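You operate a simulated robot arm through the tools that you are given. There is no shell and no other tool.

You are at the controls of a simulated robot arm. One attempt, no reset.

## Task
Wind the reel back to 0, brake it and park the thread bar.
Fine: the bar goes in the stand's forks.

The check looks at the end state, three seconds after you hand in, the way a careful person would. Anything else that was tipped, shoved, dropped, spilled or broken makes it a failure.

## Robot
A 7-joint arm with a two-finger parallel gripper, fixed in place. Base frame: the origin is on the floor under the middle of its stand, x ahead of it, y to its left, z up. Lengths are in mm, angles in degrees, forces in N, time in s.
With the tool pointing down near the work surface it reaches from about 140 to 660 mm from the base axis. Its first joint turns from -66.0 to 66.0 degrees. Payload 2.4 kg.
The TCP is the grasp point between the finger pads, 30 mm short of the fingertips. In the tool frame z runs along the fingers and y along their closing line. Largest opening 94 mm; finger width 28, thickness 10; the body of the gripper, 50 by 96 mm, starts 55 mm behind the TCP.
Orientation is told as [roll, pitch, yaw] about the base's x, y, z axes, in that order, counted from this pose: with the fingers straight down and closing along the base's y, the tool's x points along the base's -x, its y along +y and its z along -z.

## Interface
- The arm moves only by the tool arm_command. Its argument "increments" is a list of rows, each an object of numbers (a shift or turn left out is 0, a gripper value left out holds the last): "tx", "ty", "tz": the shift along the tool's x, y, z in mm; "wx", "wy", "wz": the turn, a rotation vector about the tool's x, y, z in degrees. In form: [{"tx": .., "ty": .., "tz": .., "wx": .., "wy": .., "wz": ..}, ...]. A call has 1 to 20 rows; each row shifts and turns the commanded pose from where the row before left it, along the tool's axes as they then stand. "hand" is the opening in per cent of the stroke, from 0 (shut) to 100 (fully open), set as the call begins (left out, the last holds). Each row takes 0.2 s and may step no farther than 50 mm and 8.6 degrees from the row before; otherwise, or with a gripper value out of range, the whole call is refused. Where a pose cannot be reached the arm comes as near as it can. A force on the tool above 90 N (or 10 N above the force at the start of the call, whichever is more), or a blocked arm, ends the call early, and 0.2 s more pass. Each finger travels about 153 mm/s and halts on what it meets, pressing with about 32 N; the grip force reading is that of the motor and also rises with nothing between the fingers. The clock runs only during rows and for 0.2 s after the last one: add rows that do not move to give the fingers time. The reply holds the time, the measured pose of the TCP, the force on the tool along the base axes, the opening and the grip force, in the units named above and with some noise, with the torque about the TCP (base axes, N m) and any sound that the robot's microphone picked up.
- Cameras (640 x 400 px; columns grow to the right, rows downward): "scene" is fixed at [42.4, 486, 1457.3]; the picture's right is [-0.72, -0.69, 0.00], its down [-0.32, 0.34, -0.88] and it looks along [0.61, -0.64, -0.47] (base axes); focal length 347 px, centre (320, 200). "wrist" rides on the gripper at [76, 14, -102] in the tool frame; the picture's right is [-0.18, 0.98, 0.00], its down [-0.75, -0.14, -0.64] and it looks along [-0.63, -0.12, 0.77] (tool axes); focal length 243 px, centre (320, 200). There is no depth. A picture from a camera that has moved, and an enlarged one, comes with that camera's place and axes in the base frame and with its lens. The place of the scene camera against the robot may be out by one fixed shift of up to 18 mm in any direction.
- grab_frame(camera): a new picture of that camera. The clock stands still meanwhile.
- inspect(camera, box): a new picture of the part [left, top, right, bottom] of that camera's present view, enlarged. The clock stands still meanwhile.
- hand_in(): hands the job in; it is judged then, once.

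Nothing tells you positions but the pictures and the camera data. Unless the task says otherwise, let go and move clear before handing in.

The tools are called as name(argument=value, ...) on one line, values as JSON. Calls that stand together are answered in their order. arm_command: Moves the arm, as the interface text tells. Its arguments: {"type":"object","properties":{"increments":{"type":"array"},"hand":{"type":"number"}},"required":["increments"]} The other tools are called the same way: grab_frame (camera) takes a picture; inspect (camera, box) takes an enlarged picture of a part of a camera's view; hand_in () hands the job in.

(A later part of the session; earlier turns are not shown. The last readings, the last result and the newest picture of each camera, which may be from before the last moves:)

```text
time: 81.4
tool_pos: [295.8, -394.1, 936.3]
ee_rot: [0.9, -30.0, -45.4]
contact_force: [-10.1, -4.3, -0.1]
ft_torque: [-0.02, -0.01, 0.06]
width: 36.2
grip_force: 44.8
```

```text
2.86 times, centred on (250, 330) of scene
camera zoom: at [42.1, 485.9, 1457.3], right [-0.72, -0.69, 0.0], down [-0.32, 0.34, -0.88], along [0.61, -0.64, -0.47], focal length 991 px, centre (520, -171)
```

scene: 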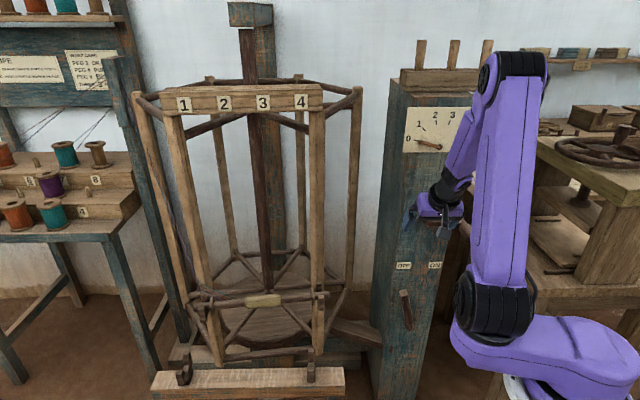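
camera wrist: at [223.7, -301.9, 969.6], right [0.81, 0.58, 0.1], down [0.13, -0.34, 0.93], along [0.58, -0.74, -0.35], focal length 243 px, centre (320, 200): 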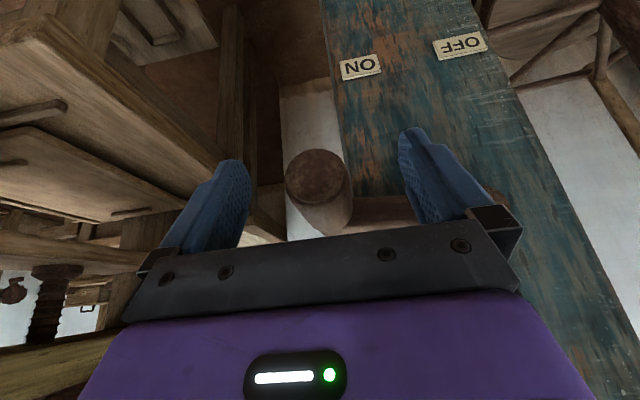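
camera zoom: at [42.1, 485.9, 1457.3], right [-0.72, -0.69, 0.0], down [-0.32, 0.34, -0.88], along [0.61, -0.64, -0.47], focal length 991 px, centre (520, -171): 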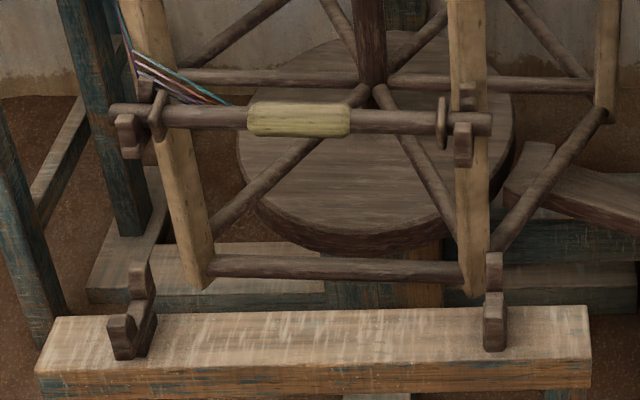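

Set 4° past 0 as planned. Now release and transfer to the lever in one swift move.

arm_command(increments=[{}, {"tz": -30}, {"tz": -30}, {"tz": -30}, {"ty": 31, "tx": 5.2, "tz": -3}, {"ty": 31, "tx": 5.2, "tz": -3}, {"ty": 31, "tx": 5.2, "tz": -3}, {"ty": 31}, {"ty": 30}, {"tx": 10.2, "tz": 37.5}, {"tx": 10.2, "tz": 37.5}, {"tx": 10.2, "tz": 37.5}, {"tx": 10.2, "tz": 37.5}, {"tx": 10.2, "tz": 37.5}, {"tx": 10.2, "tz": 37.5}, {"tx": 10.2, "tz": 37.5}, {"tx": 10.2, "tz": 37.5}, {"tx": 5.8, "tz": 19.2}, {"tx": 5.8, "tz": 19.2}, {"tx": 5.8, "tz": 19.2}], hand=100)

inspect(camera="scene", box=[140, 260, 360, 400])

grab_frame(camera="wrist")

```text
time: 85.6
tool_pos: [429.2, -304.0, 657.5]
ee_rot: [0.8, -30.0, -45.2]
contact_force: [-0.4, 0.4, 0.6]
ft_torque: [-0.01, 0.0, 0.02]
width: 93.7
grip_force: 0.1
```

```text
2.86 times, centred on (250, 330) of scene
camera zoom: at [42.4, 486.1, 1457.3], right [-0.72, -0.69, 0.0], down [-0.32, 0.34, -0.88], along [0.61, -0.64, -0.47], focal length 991 px, centre (520, -171)
```

zoom: 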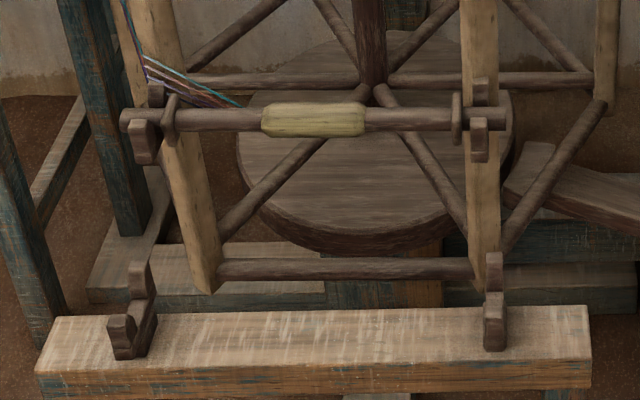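

```text
taken
camera wrist: at [356.7, -212.4, 708.6], right [0.81, 0.58, 0.1], down [0.13, -0.34, 0.93], along [0.58, -0.74, -0.35], focal length 243 px, centre (320, 200)
```

wrist: 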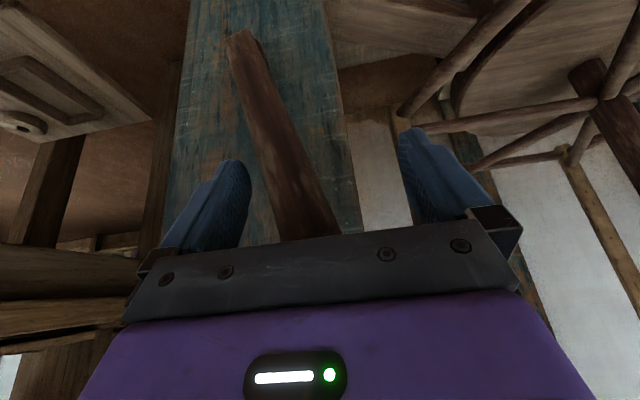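

Right on plan. Pushing the brake lever to ON.

arm_command(increments=[{"ty": -19}, {"ty": -19}, {"ty": -19}, {"ty": -19}, {"ty": -15}, {"ty": -12}, {"ty": -8}], hand=70)

inspect(camera="scene", box=[140, 260, 360, 400])

grab_frame(camera="wrist")

inspect(camera="scene", box=[408, 125, 456, 155])

```text
time: 87.2
tool_pos: [349.6, -381.4, 656.8]
ee_rot: [0.9, -29.9, -45.3]
contact_force: [0.4, 0.6, 0.2]
ft_torque: [-0.02, 0.01, -0.01]
width: 65.7
grip_force: 0.1
```

```text
2.86 times, centred on (250, 330) of scene
camera zoom: at [42.4, 486.0, 1457.3], right [-0.72, -0.69, 0.0], down [-0.32, 0.34, -0.88], along [0.61, -0.64, -0.47], focal length 991 px, centre (520, -171)
```

zoom: 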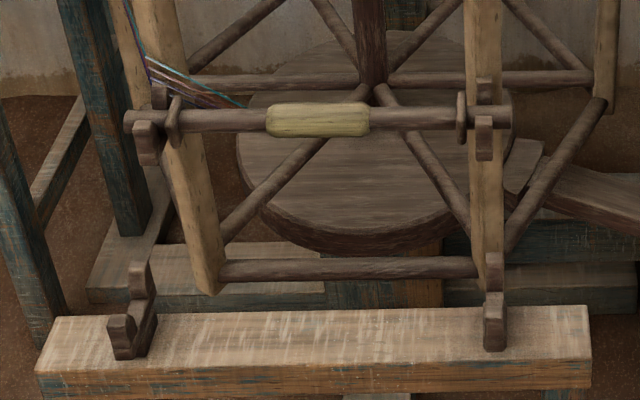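

```text
taken
camera wrist: at [277.4, -290.4, 707.0], right [0.81, 0.58, 0.1], down [0.13, -0.34, 0.93], along [0.58, -0.74, -0.35], focal length 243 px, centre (320, 200)
```

wrist: 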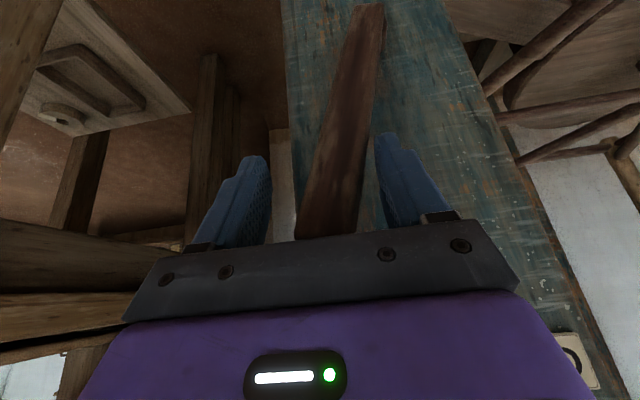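

```text
13.33 times, centred on (432, 140) of scene
camera zoom: at [42.4, 486.0, 1457.3], right [-0.72, -0.69, 0.0], down [-0.32, 0.34, -0.88], along [0.61, -0.64, -0.47], focal length 4626 px, centre (-1173, 1000)
```

zoom: 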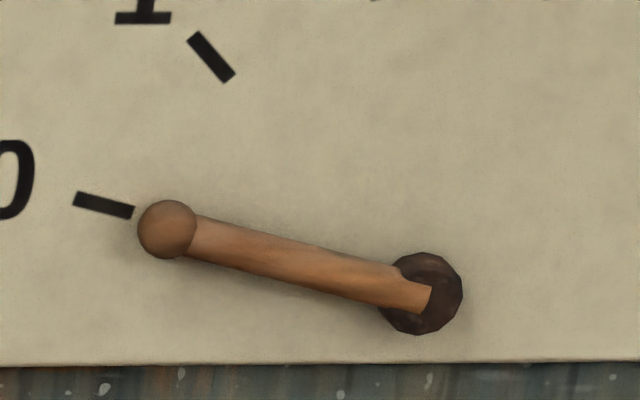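

The brake is ON, the pointer is on 0 and the reel is within 0.3° of its start alignment. Now I'll retreat from the lever and bring the tool upright, ready to look at the bar.

arm_command(increments=[{}, {"tz": -30}, {"tz": -35}, {"tz": -35}, {"tz": -35}, {"tz": -35}, {"tx": 34.6, "tz": -20}, {"tx": 34.6, "tz": -20}, {"wy": 7.5}, {"wy": 7.5}, {"wy": 7.5}, {"wy": 7.5}, {}], hand=100)

grab_frame(camera="wrist")

grab_frame(camera="scene")

```text
time: 90.0
tool_pos: [231.6, -266.7, 803.8]
ee_rot: [0.7, 0.1, -44.9]
contact_force: [0.8, 0.4, -0.6]
ft_torque: [-0.01, -0.02, 0.0]
width: 94.1
grip_force: 0.1
```

```text
taken
camera wrist: at [188.2, -204.2, 906.1], right [0.82, 0.57, 0.01], down [0.43, -0.64, 0.64], along [0.37, -0.52, -0.77], focal length 243 px, centre (320, 200)
```

wrist: 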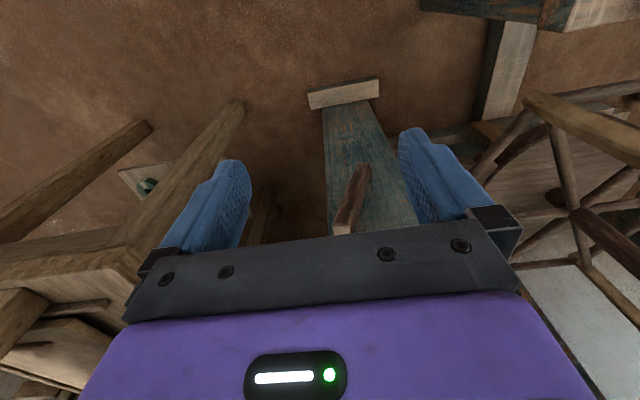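

```text
taken
```

scene: 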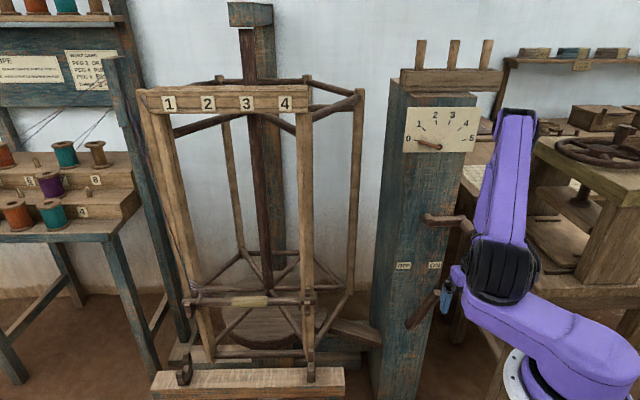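

arm_command(increments=[{"tz": -30}, {"tz": -30}, {"tz": -30}, {"tz": -30}, {"tz": -30}, {"ty": 31, "tx": 4.6}, {"ty": 31, "tx": 4.6}, {"ty": 31, "tx": 4.6}, {"ty": 31, "tx": 4.6}, {"ty": 31, "tx": 4.6}, {"ty": 31, "tx": 4.6}, {"ty": 31, "tx": 4.6}, {"ty": 31, "tx": 4.6}, {"ty": 31, "tx": 4.6}, {}])

arm_command(increments=[{"wz": -7.5}, {"wz": -7.5}, {"wz": -7.5}, {"wz": -7.5}, {"wz": -7.5}, {"wz": -7.5}, {"wz": -7.5}, {"wz": -7.5}, {"wz": -7.5}, {"wz": -7.5}, {"wz": -7.5}, {"wz": -7.5}, {}])

grab_frame(camera="wrist")

grab_frame(camera="scene")

```text
time: 93.2
tool_pos: [399.4, -41.8, 955.6]
ee_rot: [0.7, 0.1, -44.8]
contact_force: [-0.9, 0.4, -0.7]
ft_torque: [-0.02, 0.01, -0.01]
width: 93.9
grip_force: 0.0
out of reach, approached as far as the arm can: row 3
```

```text
time: 96.0
tool_pos: [399.4, -40.9, 956.9]
ee_rot: [-0.1, -0.7, 45.2]
contact_force: [-0.3, -0.6, -0.9]
ft_torque: [0.01, -0.03, 0.01]
width: 94.0
grip_force: 0.1
```

```text
taken
camera wrist: at [335.0, -86.9, 1058.3], right [-0.57, 0.82, 0.0], down [0.63, 0.43, 0.65], along [0.53, 0.37, -0.76], focal length 243 px, centre (320, 200)
```

wrist: 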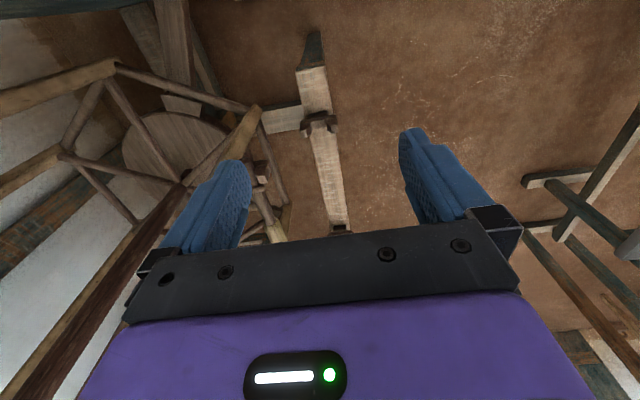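

```text
taken
```

scene: 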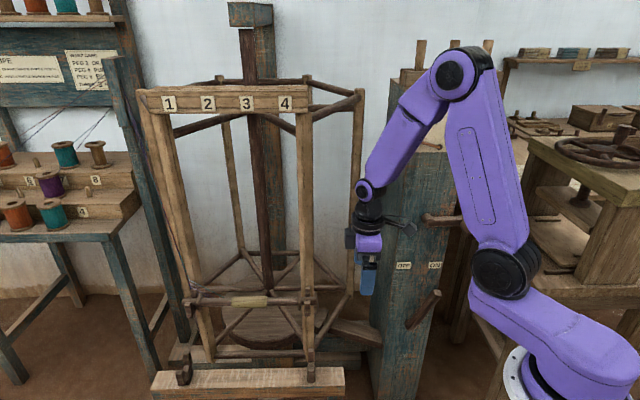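

I can see the stand beam and its forks from above now. I'll zoom in on the forks and the bar brackets.

inspect(camera="wrist", box=[220, 20, 400, 240])

inspect(camera="scene", box=[165, 280, 265, 390])

inspect(camera="scene", box=[250, 280, 350, 390])

```text
1.82 times, centred on (310, 130) of wrist
camera zoom: at [335.0, -86.9, 1058.3], right [-0.57, 0.82, 0.0], down [0.63, 0.43, 0.65], along [0.53, 0.37, -0.76], focal length 441 px, centre (338, 327)
```

zoom: 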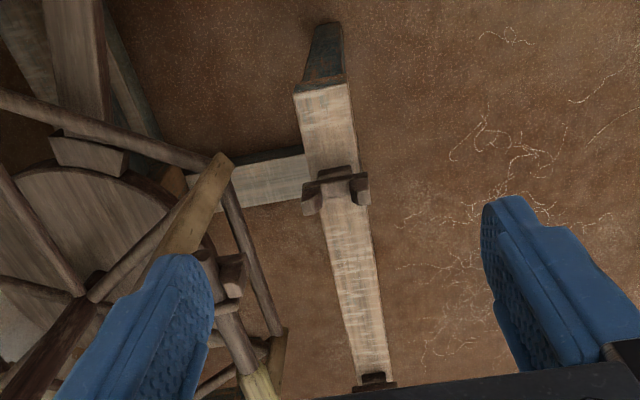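

```text
3.64 times, centred on (215, 335) of scene
camera zoom: at [42.4, 486.0, 1457.3], right [-0.72, -0.69, 0.0], down [-0.32, 0.34, -0.88], along [0.61, -0.64, -0.47], focal length 1262 px, centre (702, -291)
```

zoom: 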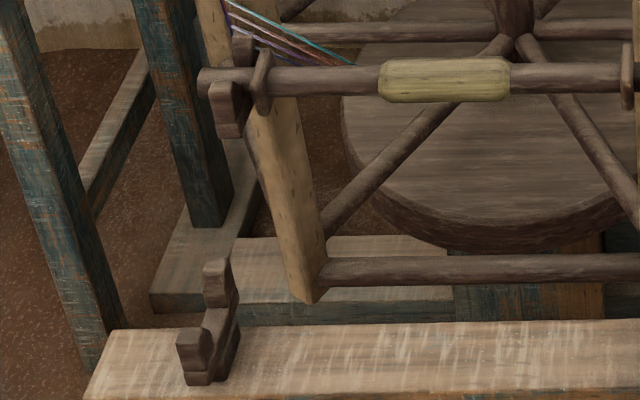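

```text
3.64 times, centred on (300, 335) of scene
camera zoom: at [42.4, 486.0, 1457.3], right [-0.72, -0.69, 0.0], down [-0.32, 0.34, -0.88], along [0.61, -0.64, -0.47], focal length 1262 px, centre (393, -291)
```

zoom: 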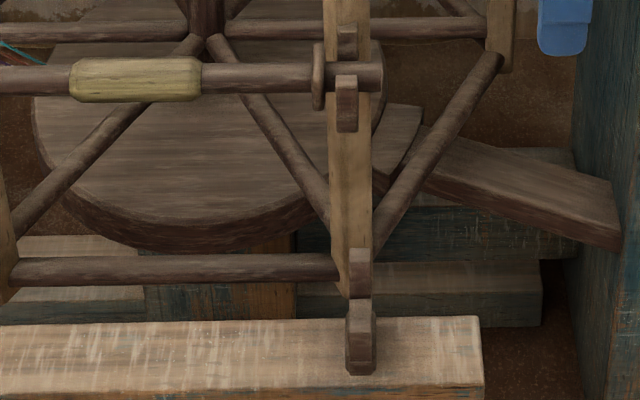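

arm_command(increments=[{"tx": -24, "ty": -14}, {"tx": -24, "ty": -14}, {"tx": -24, "ty": -14}, {"tx": -24, "ty": -14}, {"tx": -24, "ty": -14}, {}])

grab_frame(camera="wrist")

grab_frame(camera="scene")

```text
time: 97.4
tool_pos: [533.7, -5.8, 957.4]
ee_rot: [0.1, -0.7, 45.1]
contact_force: [0.4, 0.9, -0.7]
ft_torque: [0.01, 0.04, 0.0]
width: 93.8
grip_force: 0.1
```

```text
taken
camera wrist: at [469.8, -51.0, 1059.3], right [-0.57, 0.82, 0.0], down [0.63, 0.43, 0.65], along [0.54, 0.37, -0.76], focal length 243 px, centre (320, 200)
```

wrist: 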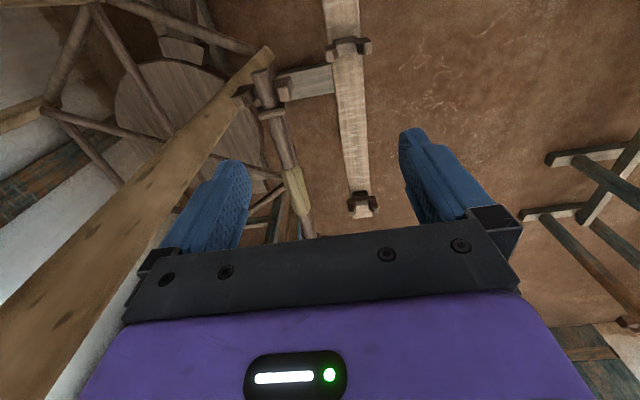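

```text
taken
```

scene: 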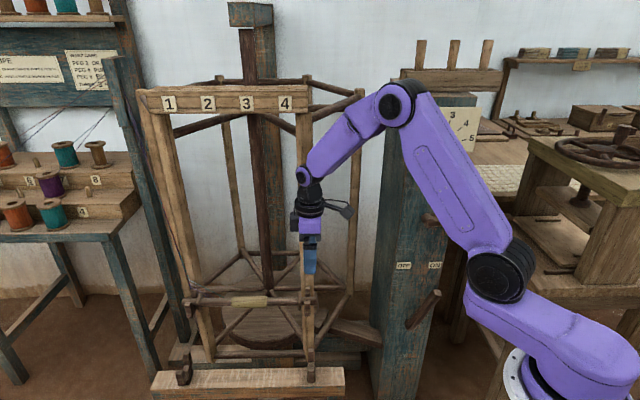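

inspect(camera="wrist", box=[230, 20, 400, 240])

inspect(camera="wrist", box=[300, 20, 400, 80])

inspect(camera="wrist", box=[300, 170, 400, 235])

inspect(camera="wrist", box=[235, 50, 335, 115])

```text
1.82 times, centred on (315, 130) of wrist
camera zoom: at [469.8, -51.0, 1059.3], right [-0.57, 0.82, 0.0], down [0.63, 0.43, 0.65], along [0.54, 0.37, -0.76], focal length 441 px, centre (329, 327)
```

zoom: 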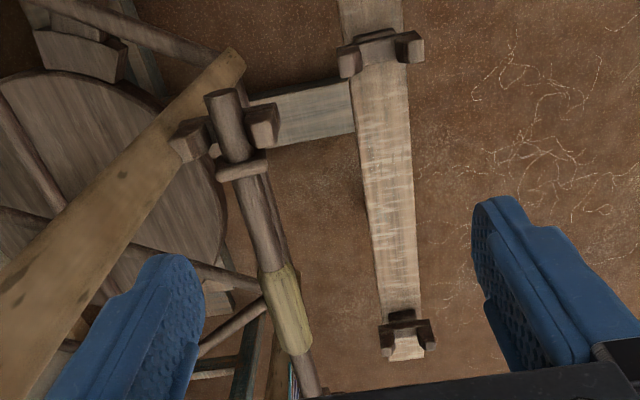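

```text
6.40 times, centred on (350, 50) of wrist
camera zoom: at [469.8, -51.0, 1059.3], right [-0.57, 0.82, 0.0], down [0.63, 0.43, 0.65], along [0.54, 0.37, -0.76], focal length 1553 px, centre (128, 1160)
```

zoom: 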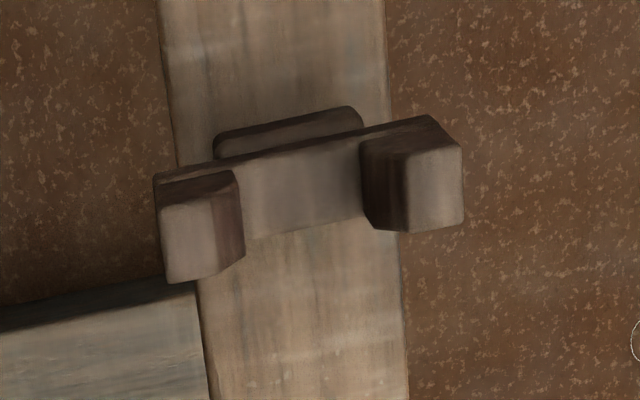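

```text
6.15 times, centred on (350, 202) of wrist
camera zoom: at [469.8, -51.0, 1059.3], right [-0.57, 0.82, 0.0], down [0.63, 0.43, 0.65], along [0.54, 0.37, -0.76], focal length 1493 px, centre (135, 185)
```

zoom: 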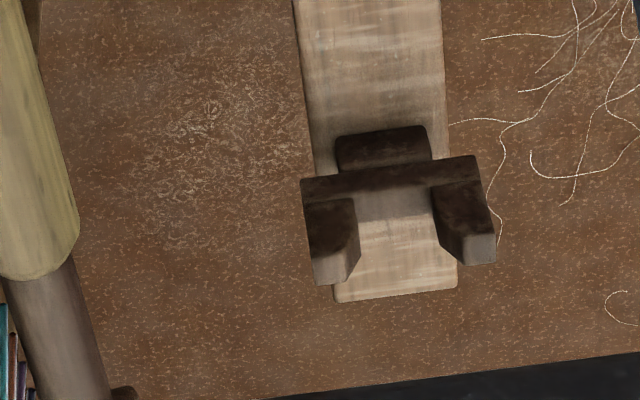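

```text
6.15 times, centred on (285, 82) of wrist
camera zoom: at [469.8, -51.0, 1059.3], right [-0.57, 0.82, 0.0], down [0.63, 0.43, 0.65], along [0.54, 0.37, -0.76], focal length 1493 px, centre (535, 923)
```

zoom: 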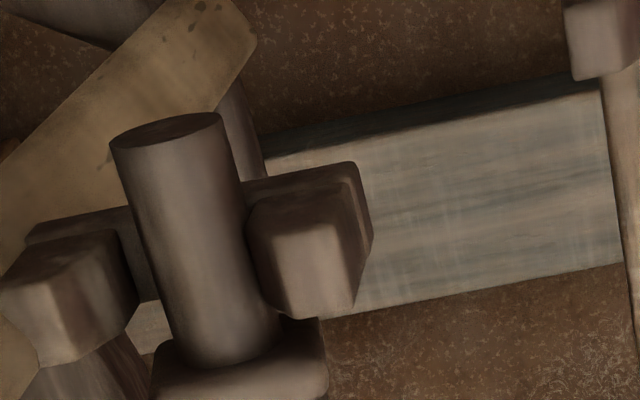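

The bar grip is at about e≈-550, n≈-458, z≈718, and the stand forks are at about e=-375 and e=-724 (n≈-335). I'll move out in front of the bar's centre and test the reach.

arm_command(increments=[{"tx": -28, "tz": 9}, {"tx": -28, "tz": 9}, {"tx": -28, "tz": 9}, {"tx": -28, "tz": 9}, {"tx": -28, "tz": 9}, {"tx": -28, "tz": 9}, {}])

grab_frame(camera="wrist")

grab_frame(camera="scene")

```text
time: 99.0
tool_pos: [652.4, 113.5, 906.6]
ee_rot: [-0.1, -0.8, 45.1]
contact_force: [0.1, 0.5, 0.0]
ft_torque: [0.0, 0.0, 0.03]
width: 93.9
grip_force: 0.0
```

```text
taken
camera wrist: at [588.5, 68.3, 1007.8], right [-0.57, 0.82, 0.0], down [0.63, 0.43, 0.65], along [0.54, 0.37, -0.76], focal length 243 px, centre (320, 200)
```

wrist: 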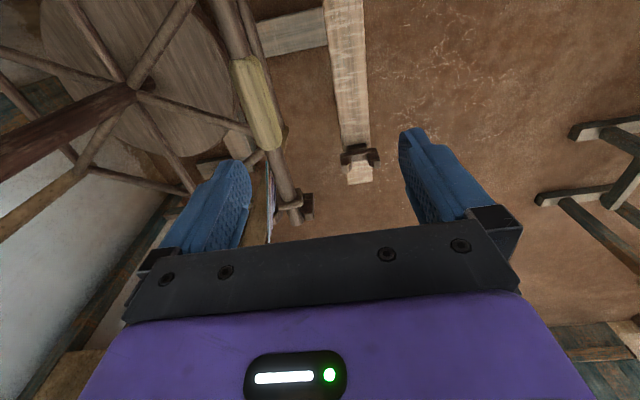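

```text
taken
```

scene: 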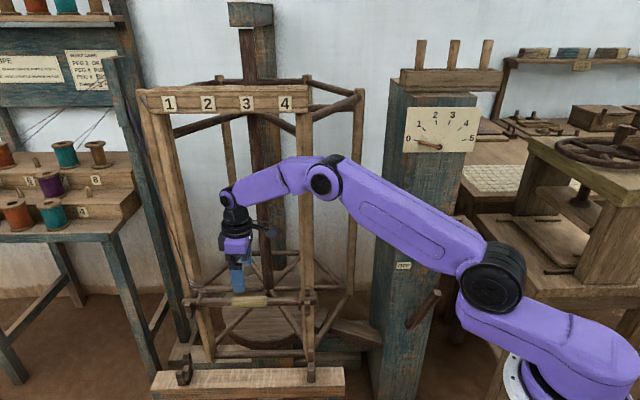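

inspect(camera="wrist", box=[200, 30, 340, 240])

inspect(camera="wrist", box=[310, 120, 410, 200])

inspect(camera="wrist", box=[255, 160, 335, 230])

```text
1.90 times, centred on (270, 135) of wrist
camera zoom: at [588.5, 68.3, 1007.8], right [-0.57, 0.82, 0.0], down [0.63, 0.43, 0.65], along [0.54, 0.37, -0.76], focal length 462 px, centre (415, 324)
```

zoom: 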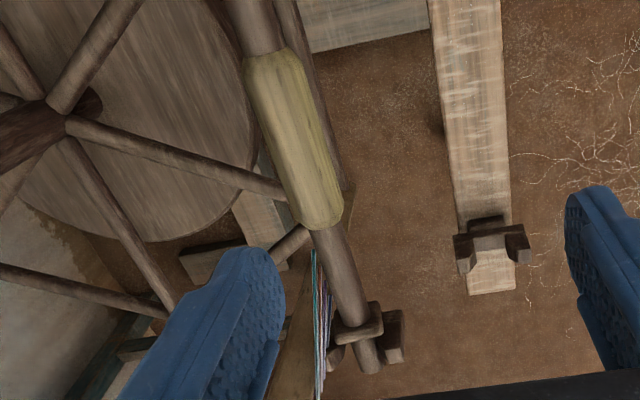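

```text
5.00 times, centred on (360, 160) of wrist
camera zoom: at [588.5, 68.3, 1007.8], right [-0.57, 0.82, 0.0], down [0.63, 0.43, 0.65], along [0.54, 0.37, -0.76], focal length 1213 px, centre (120, 400)
```

zoom: 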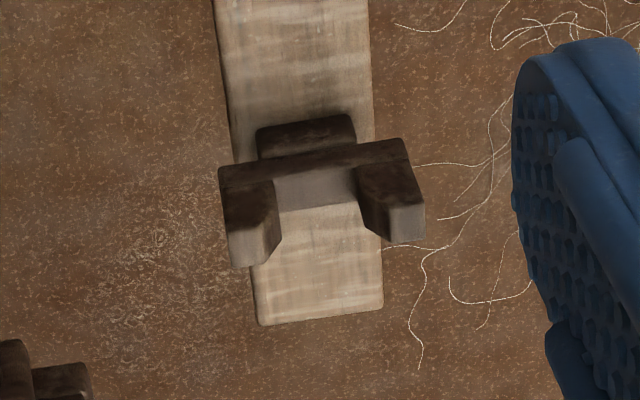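

```text
5.71 times, centred on (295, 195) of wrist
camera zoom: at [588.5, 68.3, 1007.8], right [-0.57, 0.82, 0.0], down [0.63, 0.43, 0.65], along [0.54, 0.37, -0.76], focal length 1386 px, centre (463, 229)
```

zoom: 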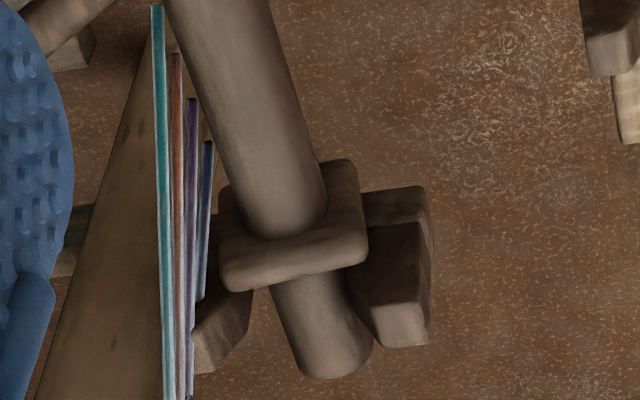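

Reach looks good here. I'll move in over the bar grip (open fingers straddling it along n), still about 110 mm above it, and check.

arm_command(increments=[{"tx": -1.5, "ty": -16}, {"tx": -1.5, "ty": -16}, {"tx": -1.5, "ty": -16}, {"tx": -1, "ty": -15}, {"tx": -1, "ty": -15}, {"tz": 22}, {"tz": 22}, {"tz": 22}, {}])

grab_frame(camera="wrist")

grab_frame(camera="scene")

```text
time: 101.0
tool_pos: [689.4, 66.7, 841.5]
ee_rot: [-0.1, -0.7, 45.1]
contact_force: [0.2, 0.1, 0.0]
ft_torque: [0.01, 0.0, 0.0]
width: 93.8
grip_force: 0.2
out of reach, approached as far as the arm can: row 4, 5, 8
```

```text
taken
camera wrist: at [624.5, 21.7, 942.7], right [-0.57, 0.82, 0.0], down [0.63, 0.43, 0.65], along [0.54, 0.37, -0.76], focal length 243 px, centre (320, 200)
```

wrist: 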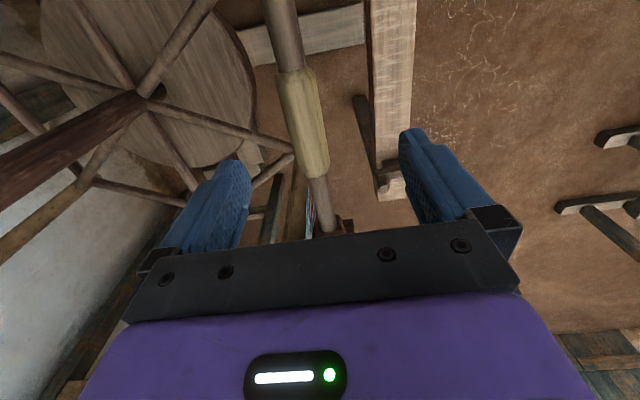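

```text
taken
```

scene: 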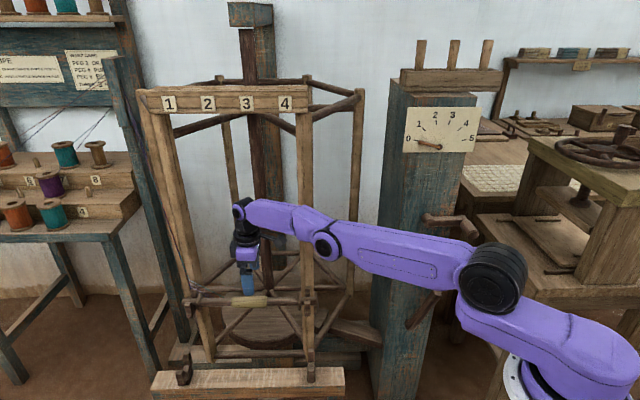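

Vertical reach tops out at about r=690 here, so I'll need to lean the tool for the bar. First I'll test how low I can go above the stand's forks with the tool vertical.

arm_command(increments=[{"ty": 21}, {"ty": 21}, {"ty": 21}, {"ty": 21}, {"ty": 21}, {"tz": 27}, {"tz": 27}, {"tz": 27}, {"tz": 27}, {"tz": 27}, {"tz": 27}, {"tz": 27}, {}])

grab_frame(camera="wrist")

grab_frame(camera="scene")

```text
time: 103.8
tool_pos: [615.2, 143.5, 653.5]
ee_rot: [0.0, -0.7, 45.2]
contact_force: [-0.4, -0.3, -0.7]
ft_torque: [0.02, 0.01, 0.0]
width: 94.1
grip_force: 0.0
```

```text
taken
camera wrist: at [549.9, 98.4, 754.8], right [-0.57, 0.82, 0.0], down [0.63, 0.43, 0.65], along [0.54, 0.37, -0.76], focal length 243 px, centre (320, 200)
```

wrist: 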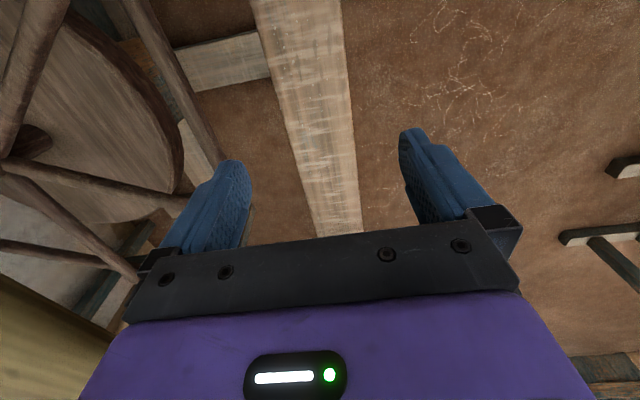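

```text
taken
```

scene: 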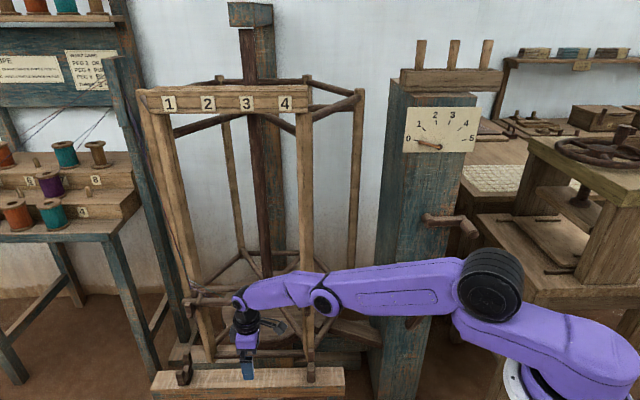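

arm_command(increments=[{"tz": 20}, {"tz": 20}, {"tz": 10}, {}])

inspect(camera="scene", box=[160, 280, 360, 400])

grab_frame(camera="wrist")

```text
time: 104.8
tool_pos: [590.1, 139.1, 611.4]
ee_rot: [0.0, -0.7, 45.1]
contact_force: [-0.2, 0.1, -1.0]
ft_torque: [0.0, 0.0, 0.02]
width: 93.9
grip_force: 0.1
out of reach, approached as far as the arm can: row 1, 2, 3
```

```text
3.20 times, centred on (260, 340) of scene
camera zoom: at [42.4, 486.0, 1457.3], right [-0.72, -0.69, 0.0], down [-0.32, 0.34, -0.88], along [0.61, -0.64, -0.47], focal length 1110 px, centre (512, -248)
```

zoom: 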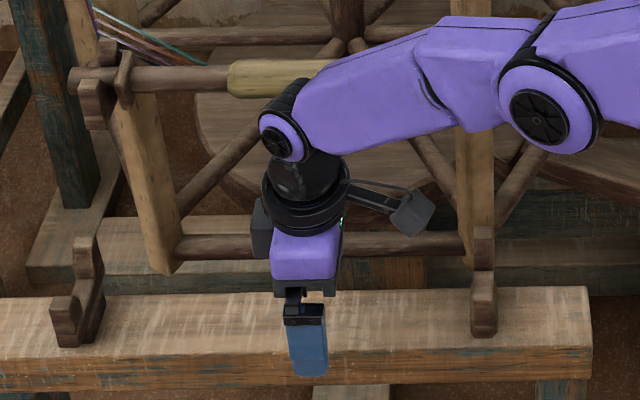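

```text
taken
camera wrist: at [525.5, 94.2, 713.6], right [-0.57, 0.82, 0.0], down [0.63, 0.43, 0.65], along [0.54, 0.37, -0.76], focal length 243 px, centre (320, 200)
```

wrist: 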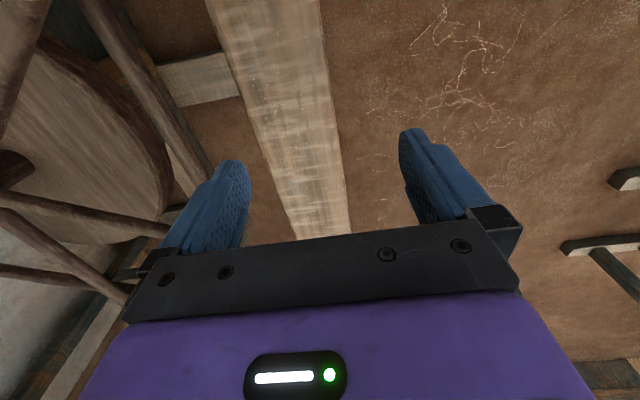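

At this height the vertical tool only reaches about r=606, so both the pick and the placement need the tool leaned outward. I'll rise and lean the tool about 15° towards the reel and 20° outward along the bar.

arm_command(increments=[{"tz": -24}, {"tz": -24}, {"tz": -24}, {"tz": -24}, {"tz": -24}, {"tz": -24}, {"tz": -24}, {"tz": -24}, {"tz": -24}, {"tz": -24}, {"wx": 7.5}, {"wx": 7.5}, {"wy": -6.7}, {"wy": -6.7}, {"wy": -6.7}, {}])

grab_frame(camera="wrist")

grab_frame(camera="scene")

```text
time: 108.2
tool_pos: [587.7, 135.9, 852.5]
ee_rot: [-15.8, -20.2, 50.5]
contact_force: [-0.3, 0.1, -0.4]
ft_torque: [0.01, -0.03, 0.02]
width: 93.9
grip_force: 0.2
```

```text
taken
camera wrist: at [489.4, 82.4, 914.3], right [-0.56, 0.81, -0.19], down [0.27, 0.4, 0.88], along [0.78, 0.44, -0.44], focal length 243 px, centre (320, 200)
```

wrist: 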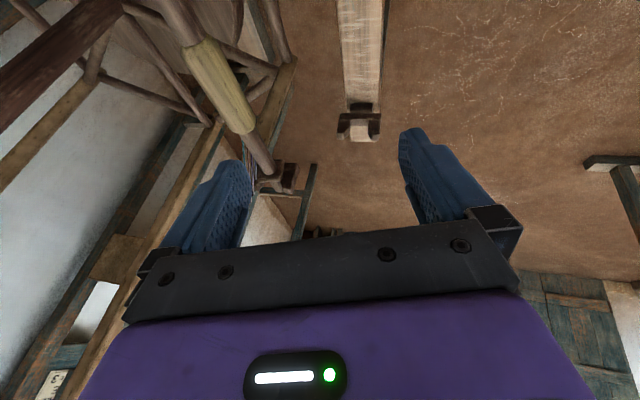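

```text
taken
```

scene: 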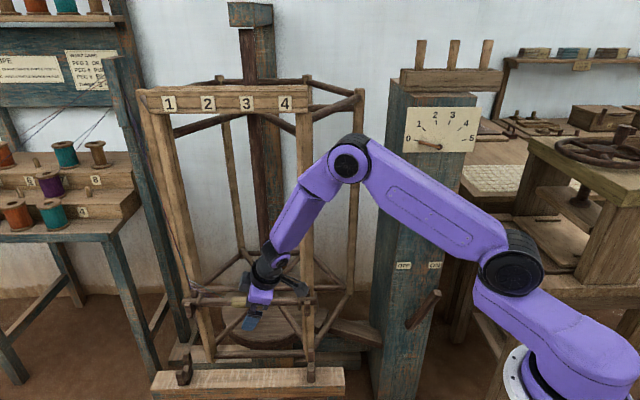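

arm_command(increments=[{"tx": 5, "ty": -20, "tz": 8.2}, {"tx": 5, "ty": -20, "tz": 8.2}, {"tx": 5, "ty": -20, "tz": 8.2}, {"tx": 5, "ty": -20, "tz": 8.2}, {"tx": 5, "ty": -20, "tz": 8.2}, {}])

grab_frame(camera="wrist")

grab_frame(camera="scene")

```text
time: 109.6
tool_pos: [658.7, 53.9, 832.4]
ee_rot: [-15.8, -20.1, 50.5]
contact_force: [0.4, 0.6, 0.0]
ft_torque: [0.03, -0.01, -0.02]
width: 93.9
grip_force: 0.2
```

```text
taken
camera wrist: at [561.1, -0.7, 894.7], right [-0.56, 0.81, -0.19], down [0.28, 0.4, 0.88], along [0.78, 0.44, -0.44], focal length 243 px, centre (320, 200)
```

wrist: 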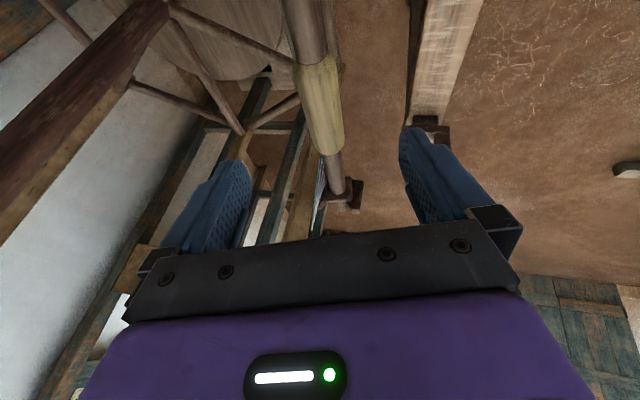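

```text
taken
```

scene: 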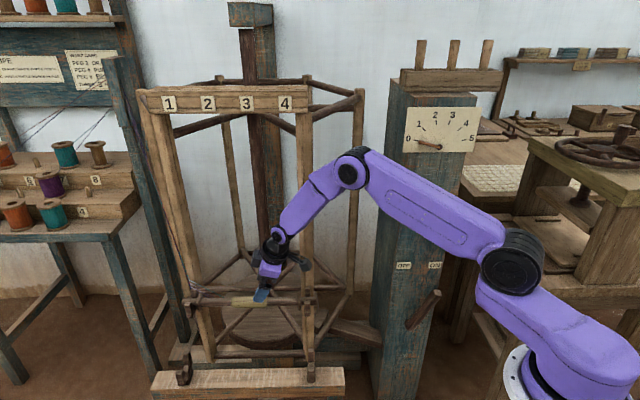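

arm_command(increments=[{"tz": 17.5, "ty": -0.5}, {"tz": 17.5, "ty": -0.5}, {"tz": 17.5, "ty": -0.5}, {"tz": 17.5, "ty": -0.5}, {}])

grab_frame(camera="wrist")

inspect(camera="scene", box=[190, 230, 340, 330])

```text
time: 110.8
tool_pos: [689.4, 58.5, 770.1]
ee_rot: [-16.0, -20.1, 50.6]
contact_force: [0.1, -0.4, -0.4]
ft_torque: [-0.01, -0.02, -0.04]
width: 94.1
grip_force: 0.2
```

```text
taken
camera wrist: at [591.8, 3.4, 831.7], right [-0.56, 0.81, -0.19], down [0.27, 0.4, 0.88], along [0.78, 0.44, -0.44], focal length 243 px, centre (320, 200)
```

wrist: 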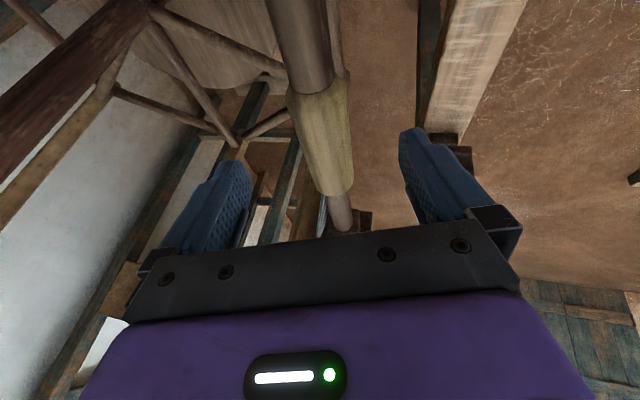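

```text
4.00 times, centred on (265, 280) of scene
camera zoom: at [42.4, 486.0, 1457.3], right [-0.72, -0.69, 0.0], down [-0.32, 0.34, -0.88], along [0.61, -0.64, -0.47], focal length 1388 px, centre (540, -120)
```

zoom: 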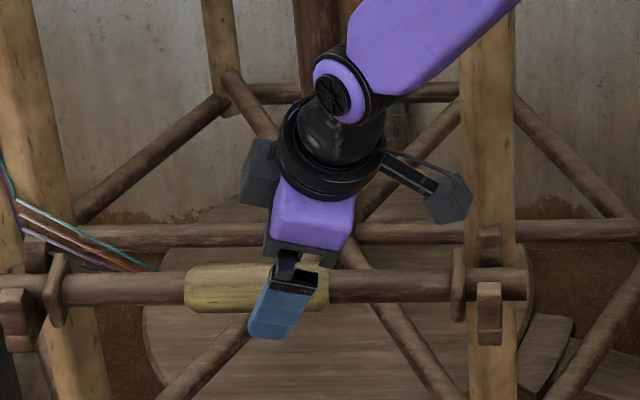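

arm_command(increments=[{"tz": 16}, {"tz": 16}, {"tz": 15.5}, {}])

grab_frame(camera="wrist")

inspect(camera="scene", box=[190, 230, 340, 330])

```text
time: 111.8
tool_pos: [708.4, 62.0, 727.1]
ee_rot: [-16.0, -20.2, 50.4]
contact_force: [0.1, 0.1, 1.2]
ft_torque: [-0.01, -0.02, 0.0]
width: 94.1
grip_force: 0.2
```

```text
taken
camera wrist: at [611.3, 7.1, 789.2], right [-0.56, 0.81, -0.19], down [0.28, 0.4, 0.88], along [0.78, 0.44, -0.45], focal length 243 px, centre (320, 200)
```

wrist: 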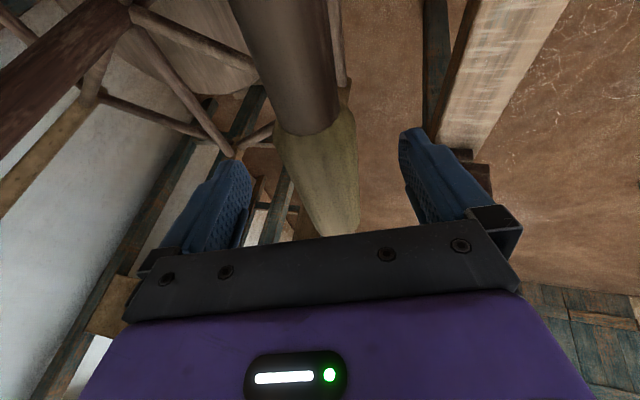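

```text
4.00 times, centred on (265, 280) of scene
camera zoom: at [42.4, 486.0, 1457.3], right [-0.72, -0.69, 0.0], down [-0.32, 0.34, -0.88], along [0.61, -0.64, -0.47], focal length 1388 px, centre (540, -120)
```

zoom: 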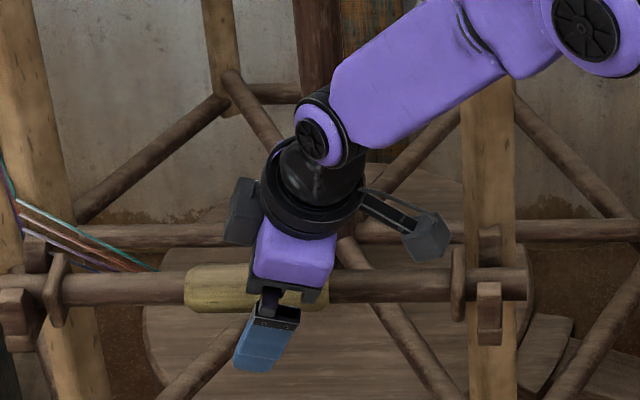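

The grip is centred between the fingers. Closing on it.

arm_command(increments=[{}, {}, {}, {}], hand=0)

grab_frame(camera="wrist")

inspect(camera="scene", box=[190, 230, 340, 330])

```text
time: 112.8
tool_pos: [707.7, 60.4, 727.2]
ee_rot: [-15.9, -20.1, 50.5]
contact_force: [-0.3, 0.9, 0.0]
ft_torque: [0.06, -0.07, 0.03]
width: 37.6
grip_force: 31.7
```

```text
taken
camera wrist: at [611.1, 7.0, 789.3], right [-0.56, 0.81, -0.19], down [0.28, 0.4, 0.88], along [0.78, 0.44, -0.45], focal length 243 px, centre (320, 200)
```

wrist: 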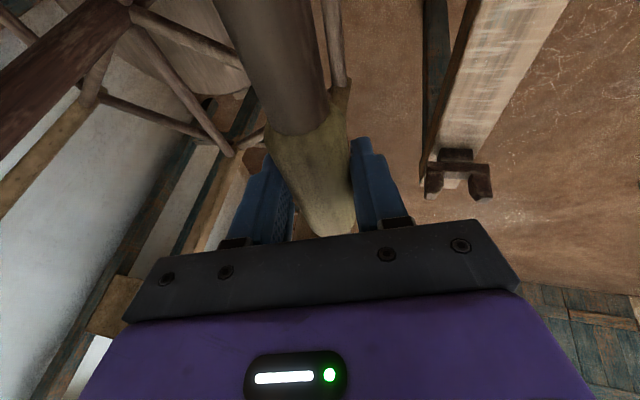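

```text
4.00 times, centred on (265, 280) of scene
camera zoom: at [42.4, 486.1, 1457.3], right [-0.72, -0.69, 0.0], down [-0.32, 0.34, -0.88], along [0.61, -0.64, -0.47], focal length 1388 px, centre (540, -120)
```

zoom: 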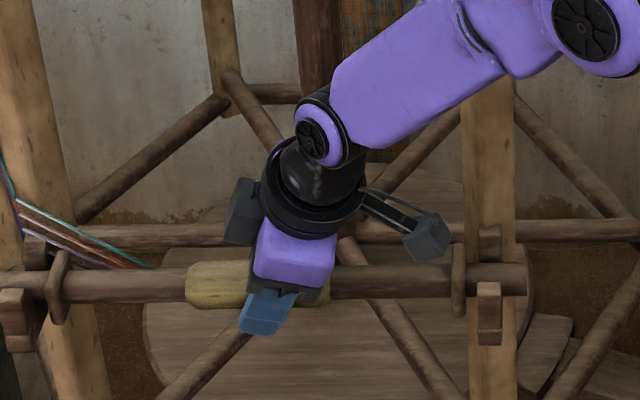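

arm_command(increments=[{"tx": -1.65, "ty": -1.3, "tz": -4.54}, {"tx": -1.65, "ty": -1.3, "tz": -4.54}, {"tx": -1.65, "ty": -1.3, "tz": -4.54}, {}])

inspect(camera="scene", box=[160, 250, 340, 370])

grab_frame(camera="wrist")

```text
time: 113.8
tool_pos: [709.1, 60.7, 742.1]
ee_rot: [-15.9, -20.1, 50.5]
contact_force: [0.2, 0.7, -3.0]
ft_torque: [0.0, 0.01, 0.0]
width: 37.7
grip_force: 32.3
```

```text
3.33 times, centred on (250, 310) of scene
camera zoom: at [42.4, 486.0, 1457.3], right [-0.72, -0.69, 0.0], down [-0.32, 0.34, -0.88], along [0.61, -0.64, -0.47], focal length 1156 px, centre (553, -167)
```

zoom: 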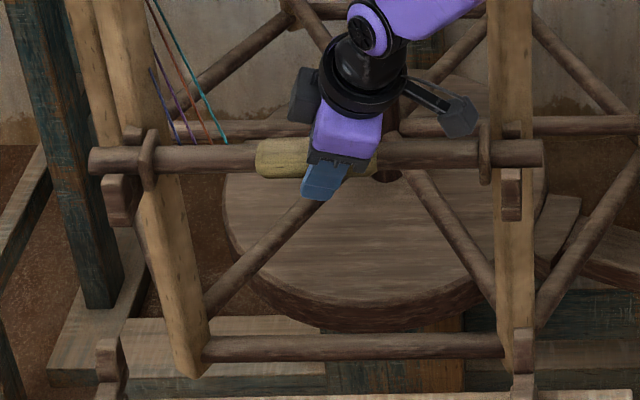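

```text
taken
camera wrist: at [611.0, 7.2, 804.2], right [-0.56, 0.81, -0.19], down [0.28, 0.4, 0.88], along [0.78, 0.44, -0.45], focal length 243 px, centre (320, 200)
```

wrist: 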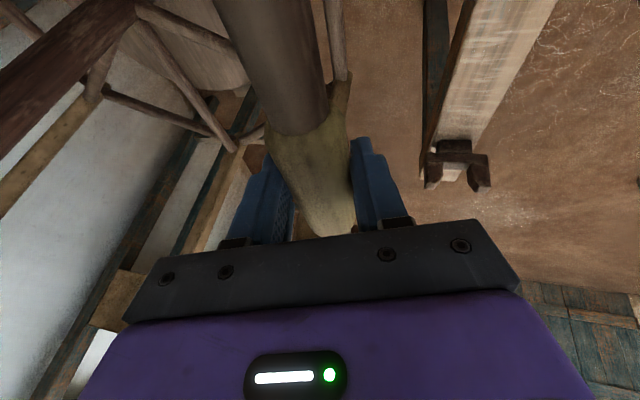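

The bar lifts level (about 3 N). I'll raise it well clear of the brackets.

arm_command(increments=[{"tx": -2.97, "ty": -2.33, "tz": -8.17}, {"tx": -2.97, "ty": -2.33, "tz": -8.17}, {"tx": -2.97, "ty": -2.33, "tz": -8.17}, {"tx": -2.97, "ty": -2.33, "tz": -8.17}, {"tx": -2.97, "ty": -2.33, "tz": -8.17}, {}])

grab_frame(camera="scene")

inspect(camera="scene", box=[160, 250, 340, 370])

```text
time: 115.2
tool_pos: [709.1, 61.8, 786.6]
ee_rot: [-15.9, -20.0, 50.5]
contact_force: [-0.8, 0.1, -2.1]
ft_torque: [0.01, 0.05, -0.01]
width: 37.5
grip_force: 31.9
```

```text
taken
```

scene: 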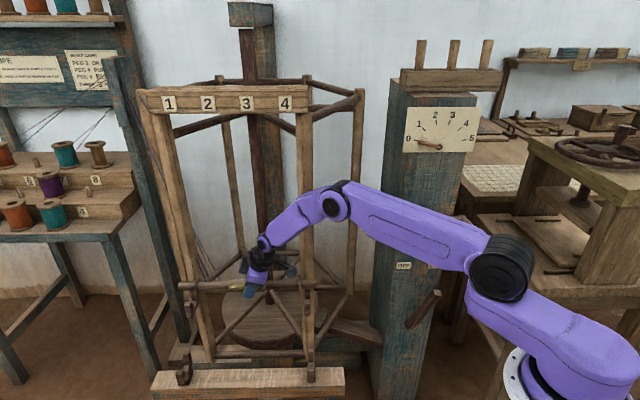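

```text
3.33 times, centred on (250, 310) of scene
camera zoom: at [42.4, 486.0, 1457.3], right [-0.72, -0.69, 0.0], down [-0.32, 0.34, -0.88], along [0.61, -0.64, -0.47], focal length 1156 px, centre (553, -167)
```

zoom: 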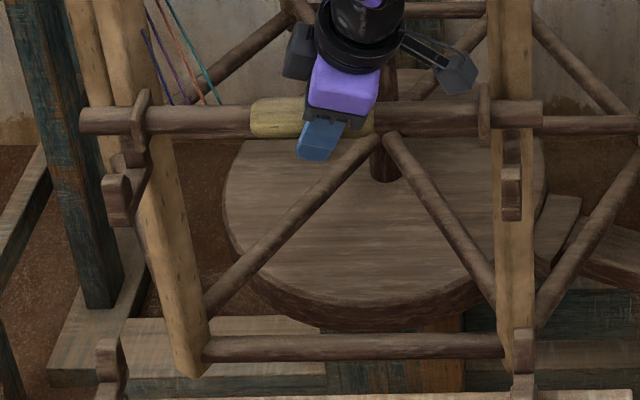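

arm_command(increments=[{"tx": -1.7, "ty": 14.9, "tz": -3.6}, {"tx": -1.7, "ty": 14.9, "tz": -3.6}, {"tx": -1.7, "ty": 14.9, "tz": -3.6}, {"tx": -1.7, "ty": 14.9, "tz": -3.6}, {"tx": -1.7, "ty": 14.9, "tz": -3.6}, {"tx": -1.7, "ty": 14.9, "tz": -3.6}, {"tx": -1.7, "ty": 14.9, "tz": -3.6}, {"tx": -1.8, "ty": 15.0, "tz": -3.8}, {}])

grab_frame(camera="wrist")

grab_frame(camera="scene")

inspect(camera="scene", box=[160, 270, 340, 390])

```text
time: 117.2
tool_pos: [623.4, 150.8, 787.2]
ee_rot: [-15.9, -20.2, 50.5]
contact_force: [0.2, 0.0, -1.9]
ft_torque: [-0.05, 0.02, 0.01]
width: 37.4
grip_force: 32.3
```

```text
taken
camera wrist: at [524.9, 95.8, 848.8], right [-0.56, 0.81, -0.19], down [0.28, 0.4, 0.88], along [0.78, 0.44, -0.45], focal length 243 px, centre (320, 200)
```

wrist: 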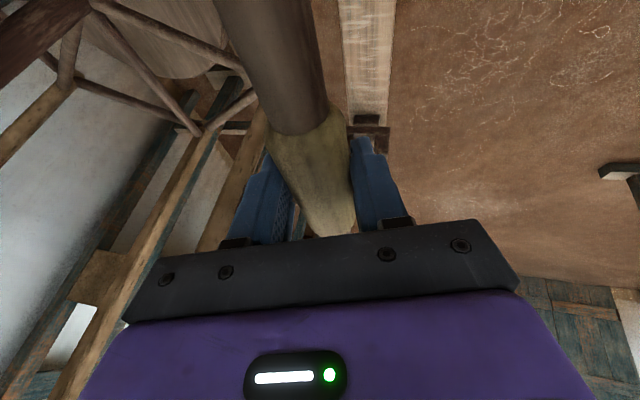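

```text
taken
```

scene: 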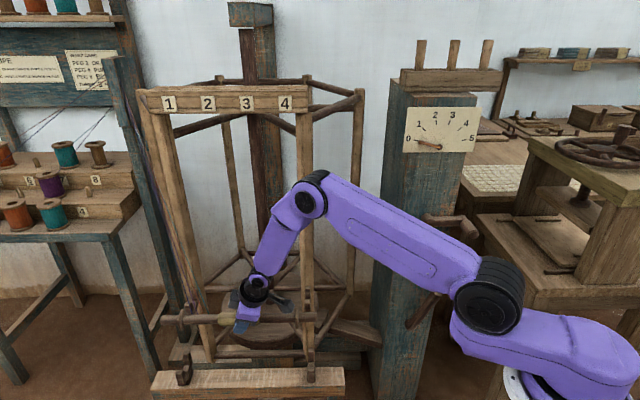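

```text
3.33 times, centred on (250, 330) of scene
camera zoom: at [42.4, 486.1, 1457.3], right [-0.72, -0.69, 0.0], down [-0.32, 0.34, -0.88], along [0.61, -0.64, -0.47], focal length 1156 px, centre (553, -233)
```

zoom: 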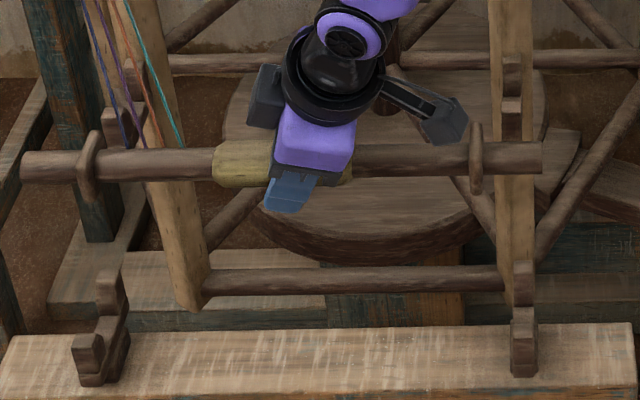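

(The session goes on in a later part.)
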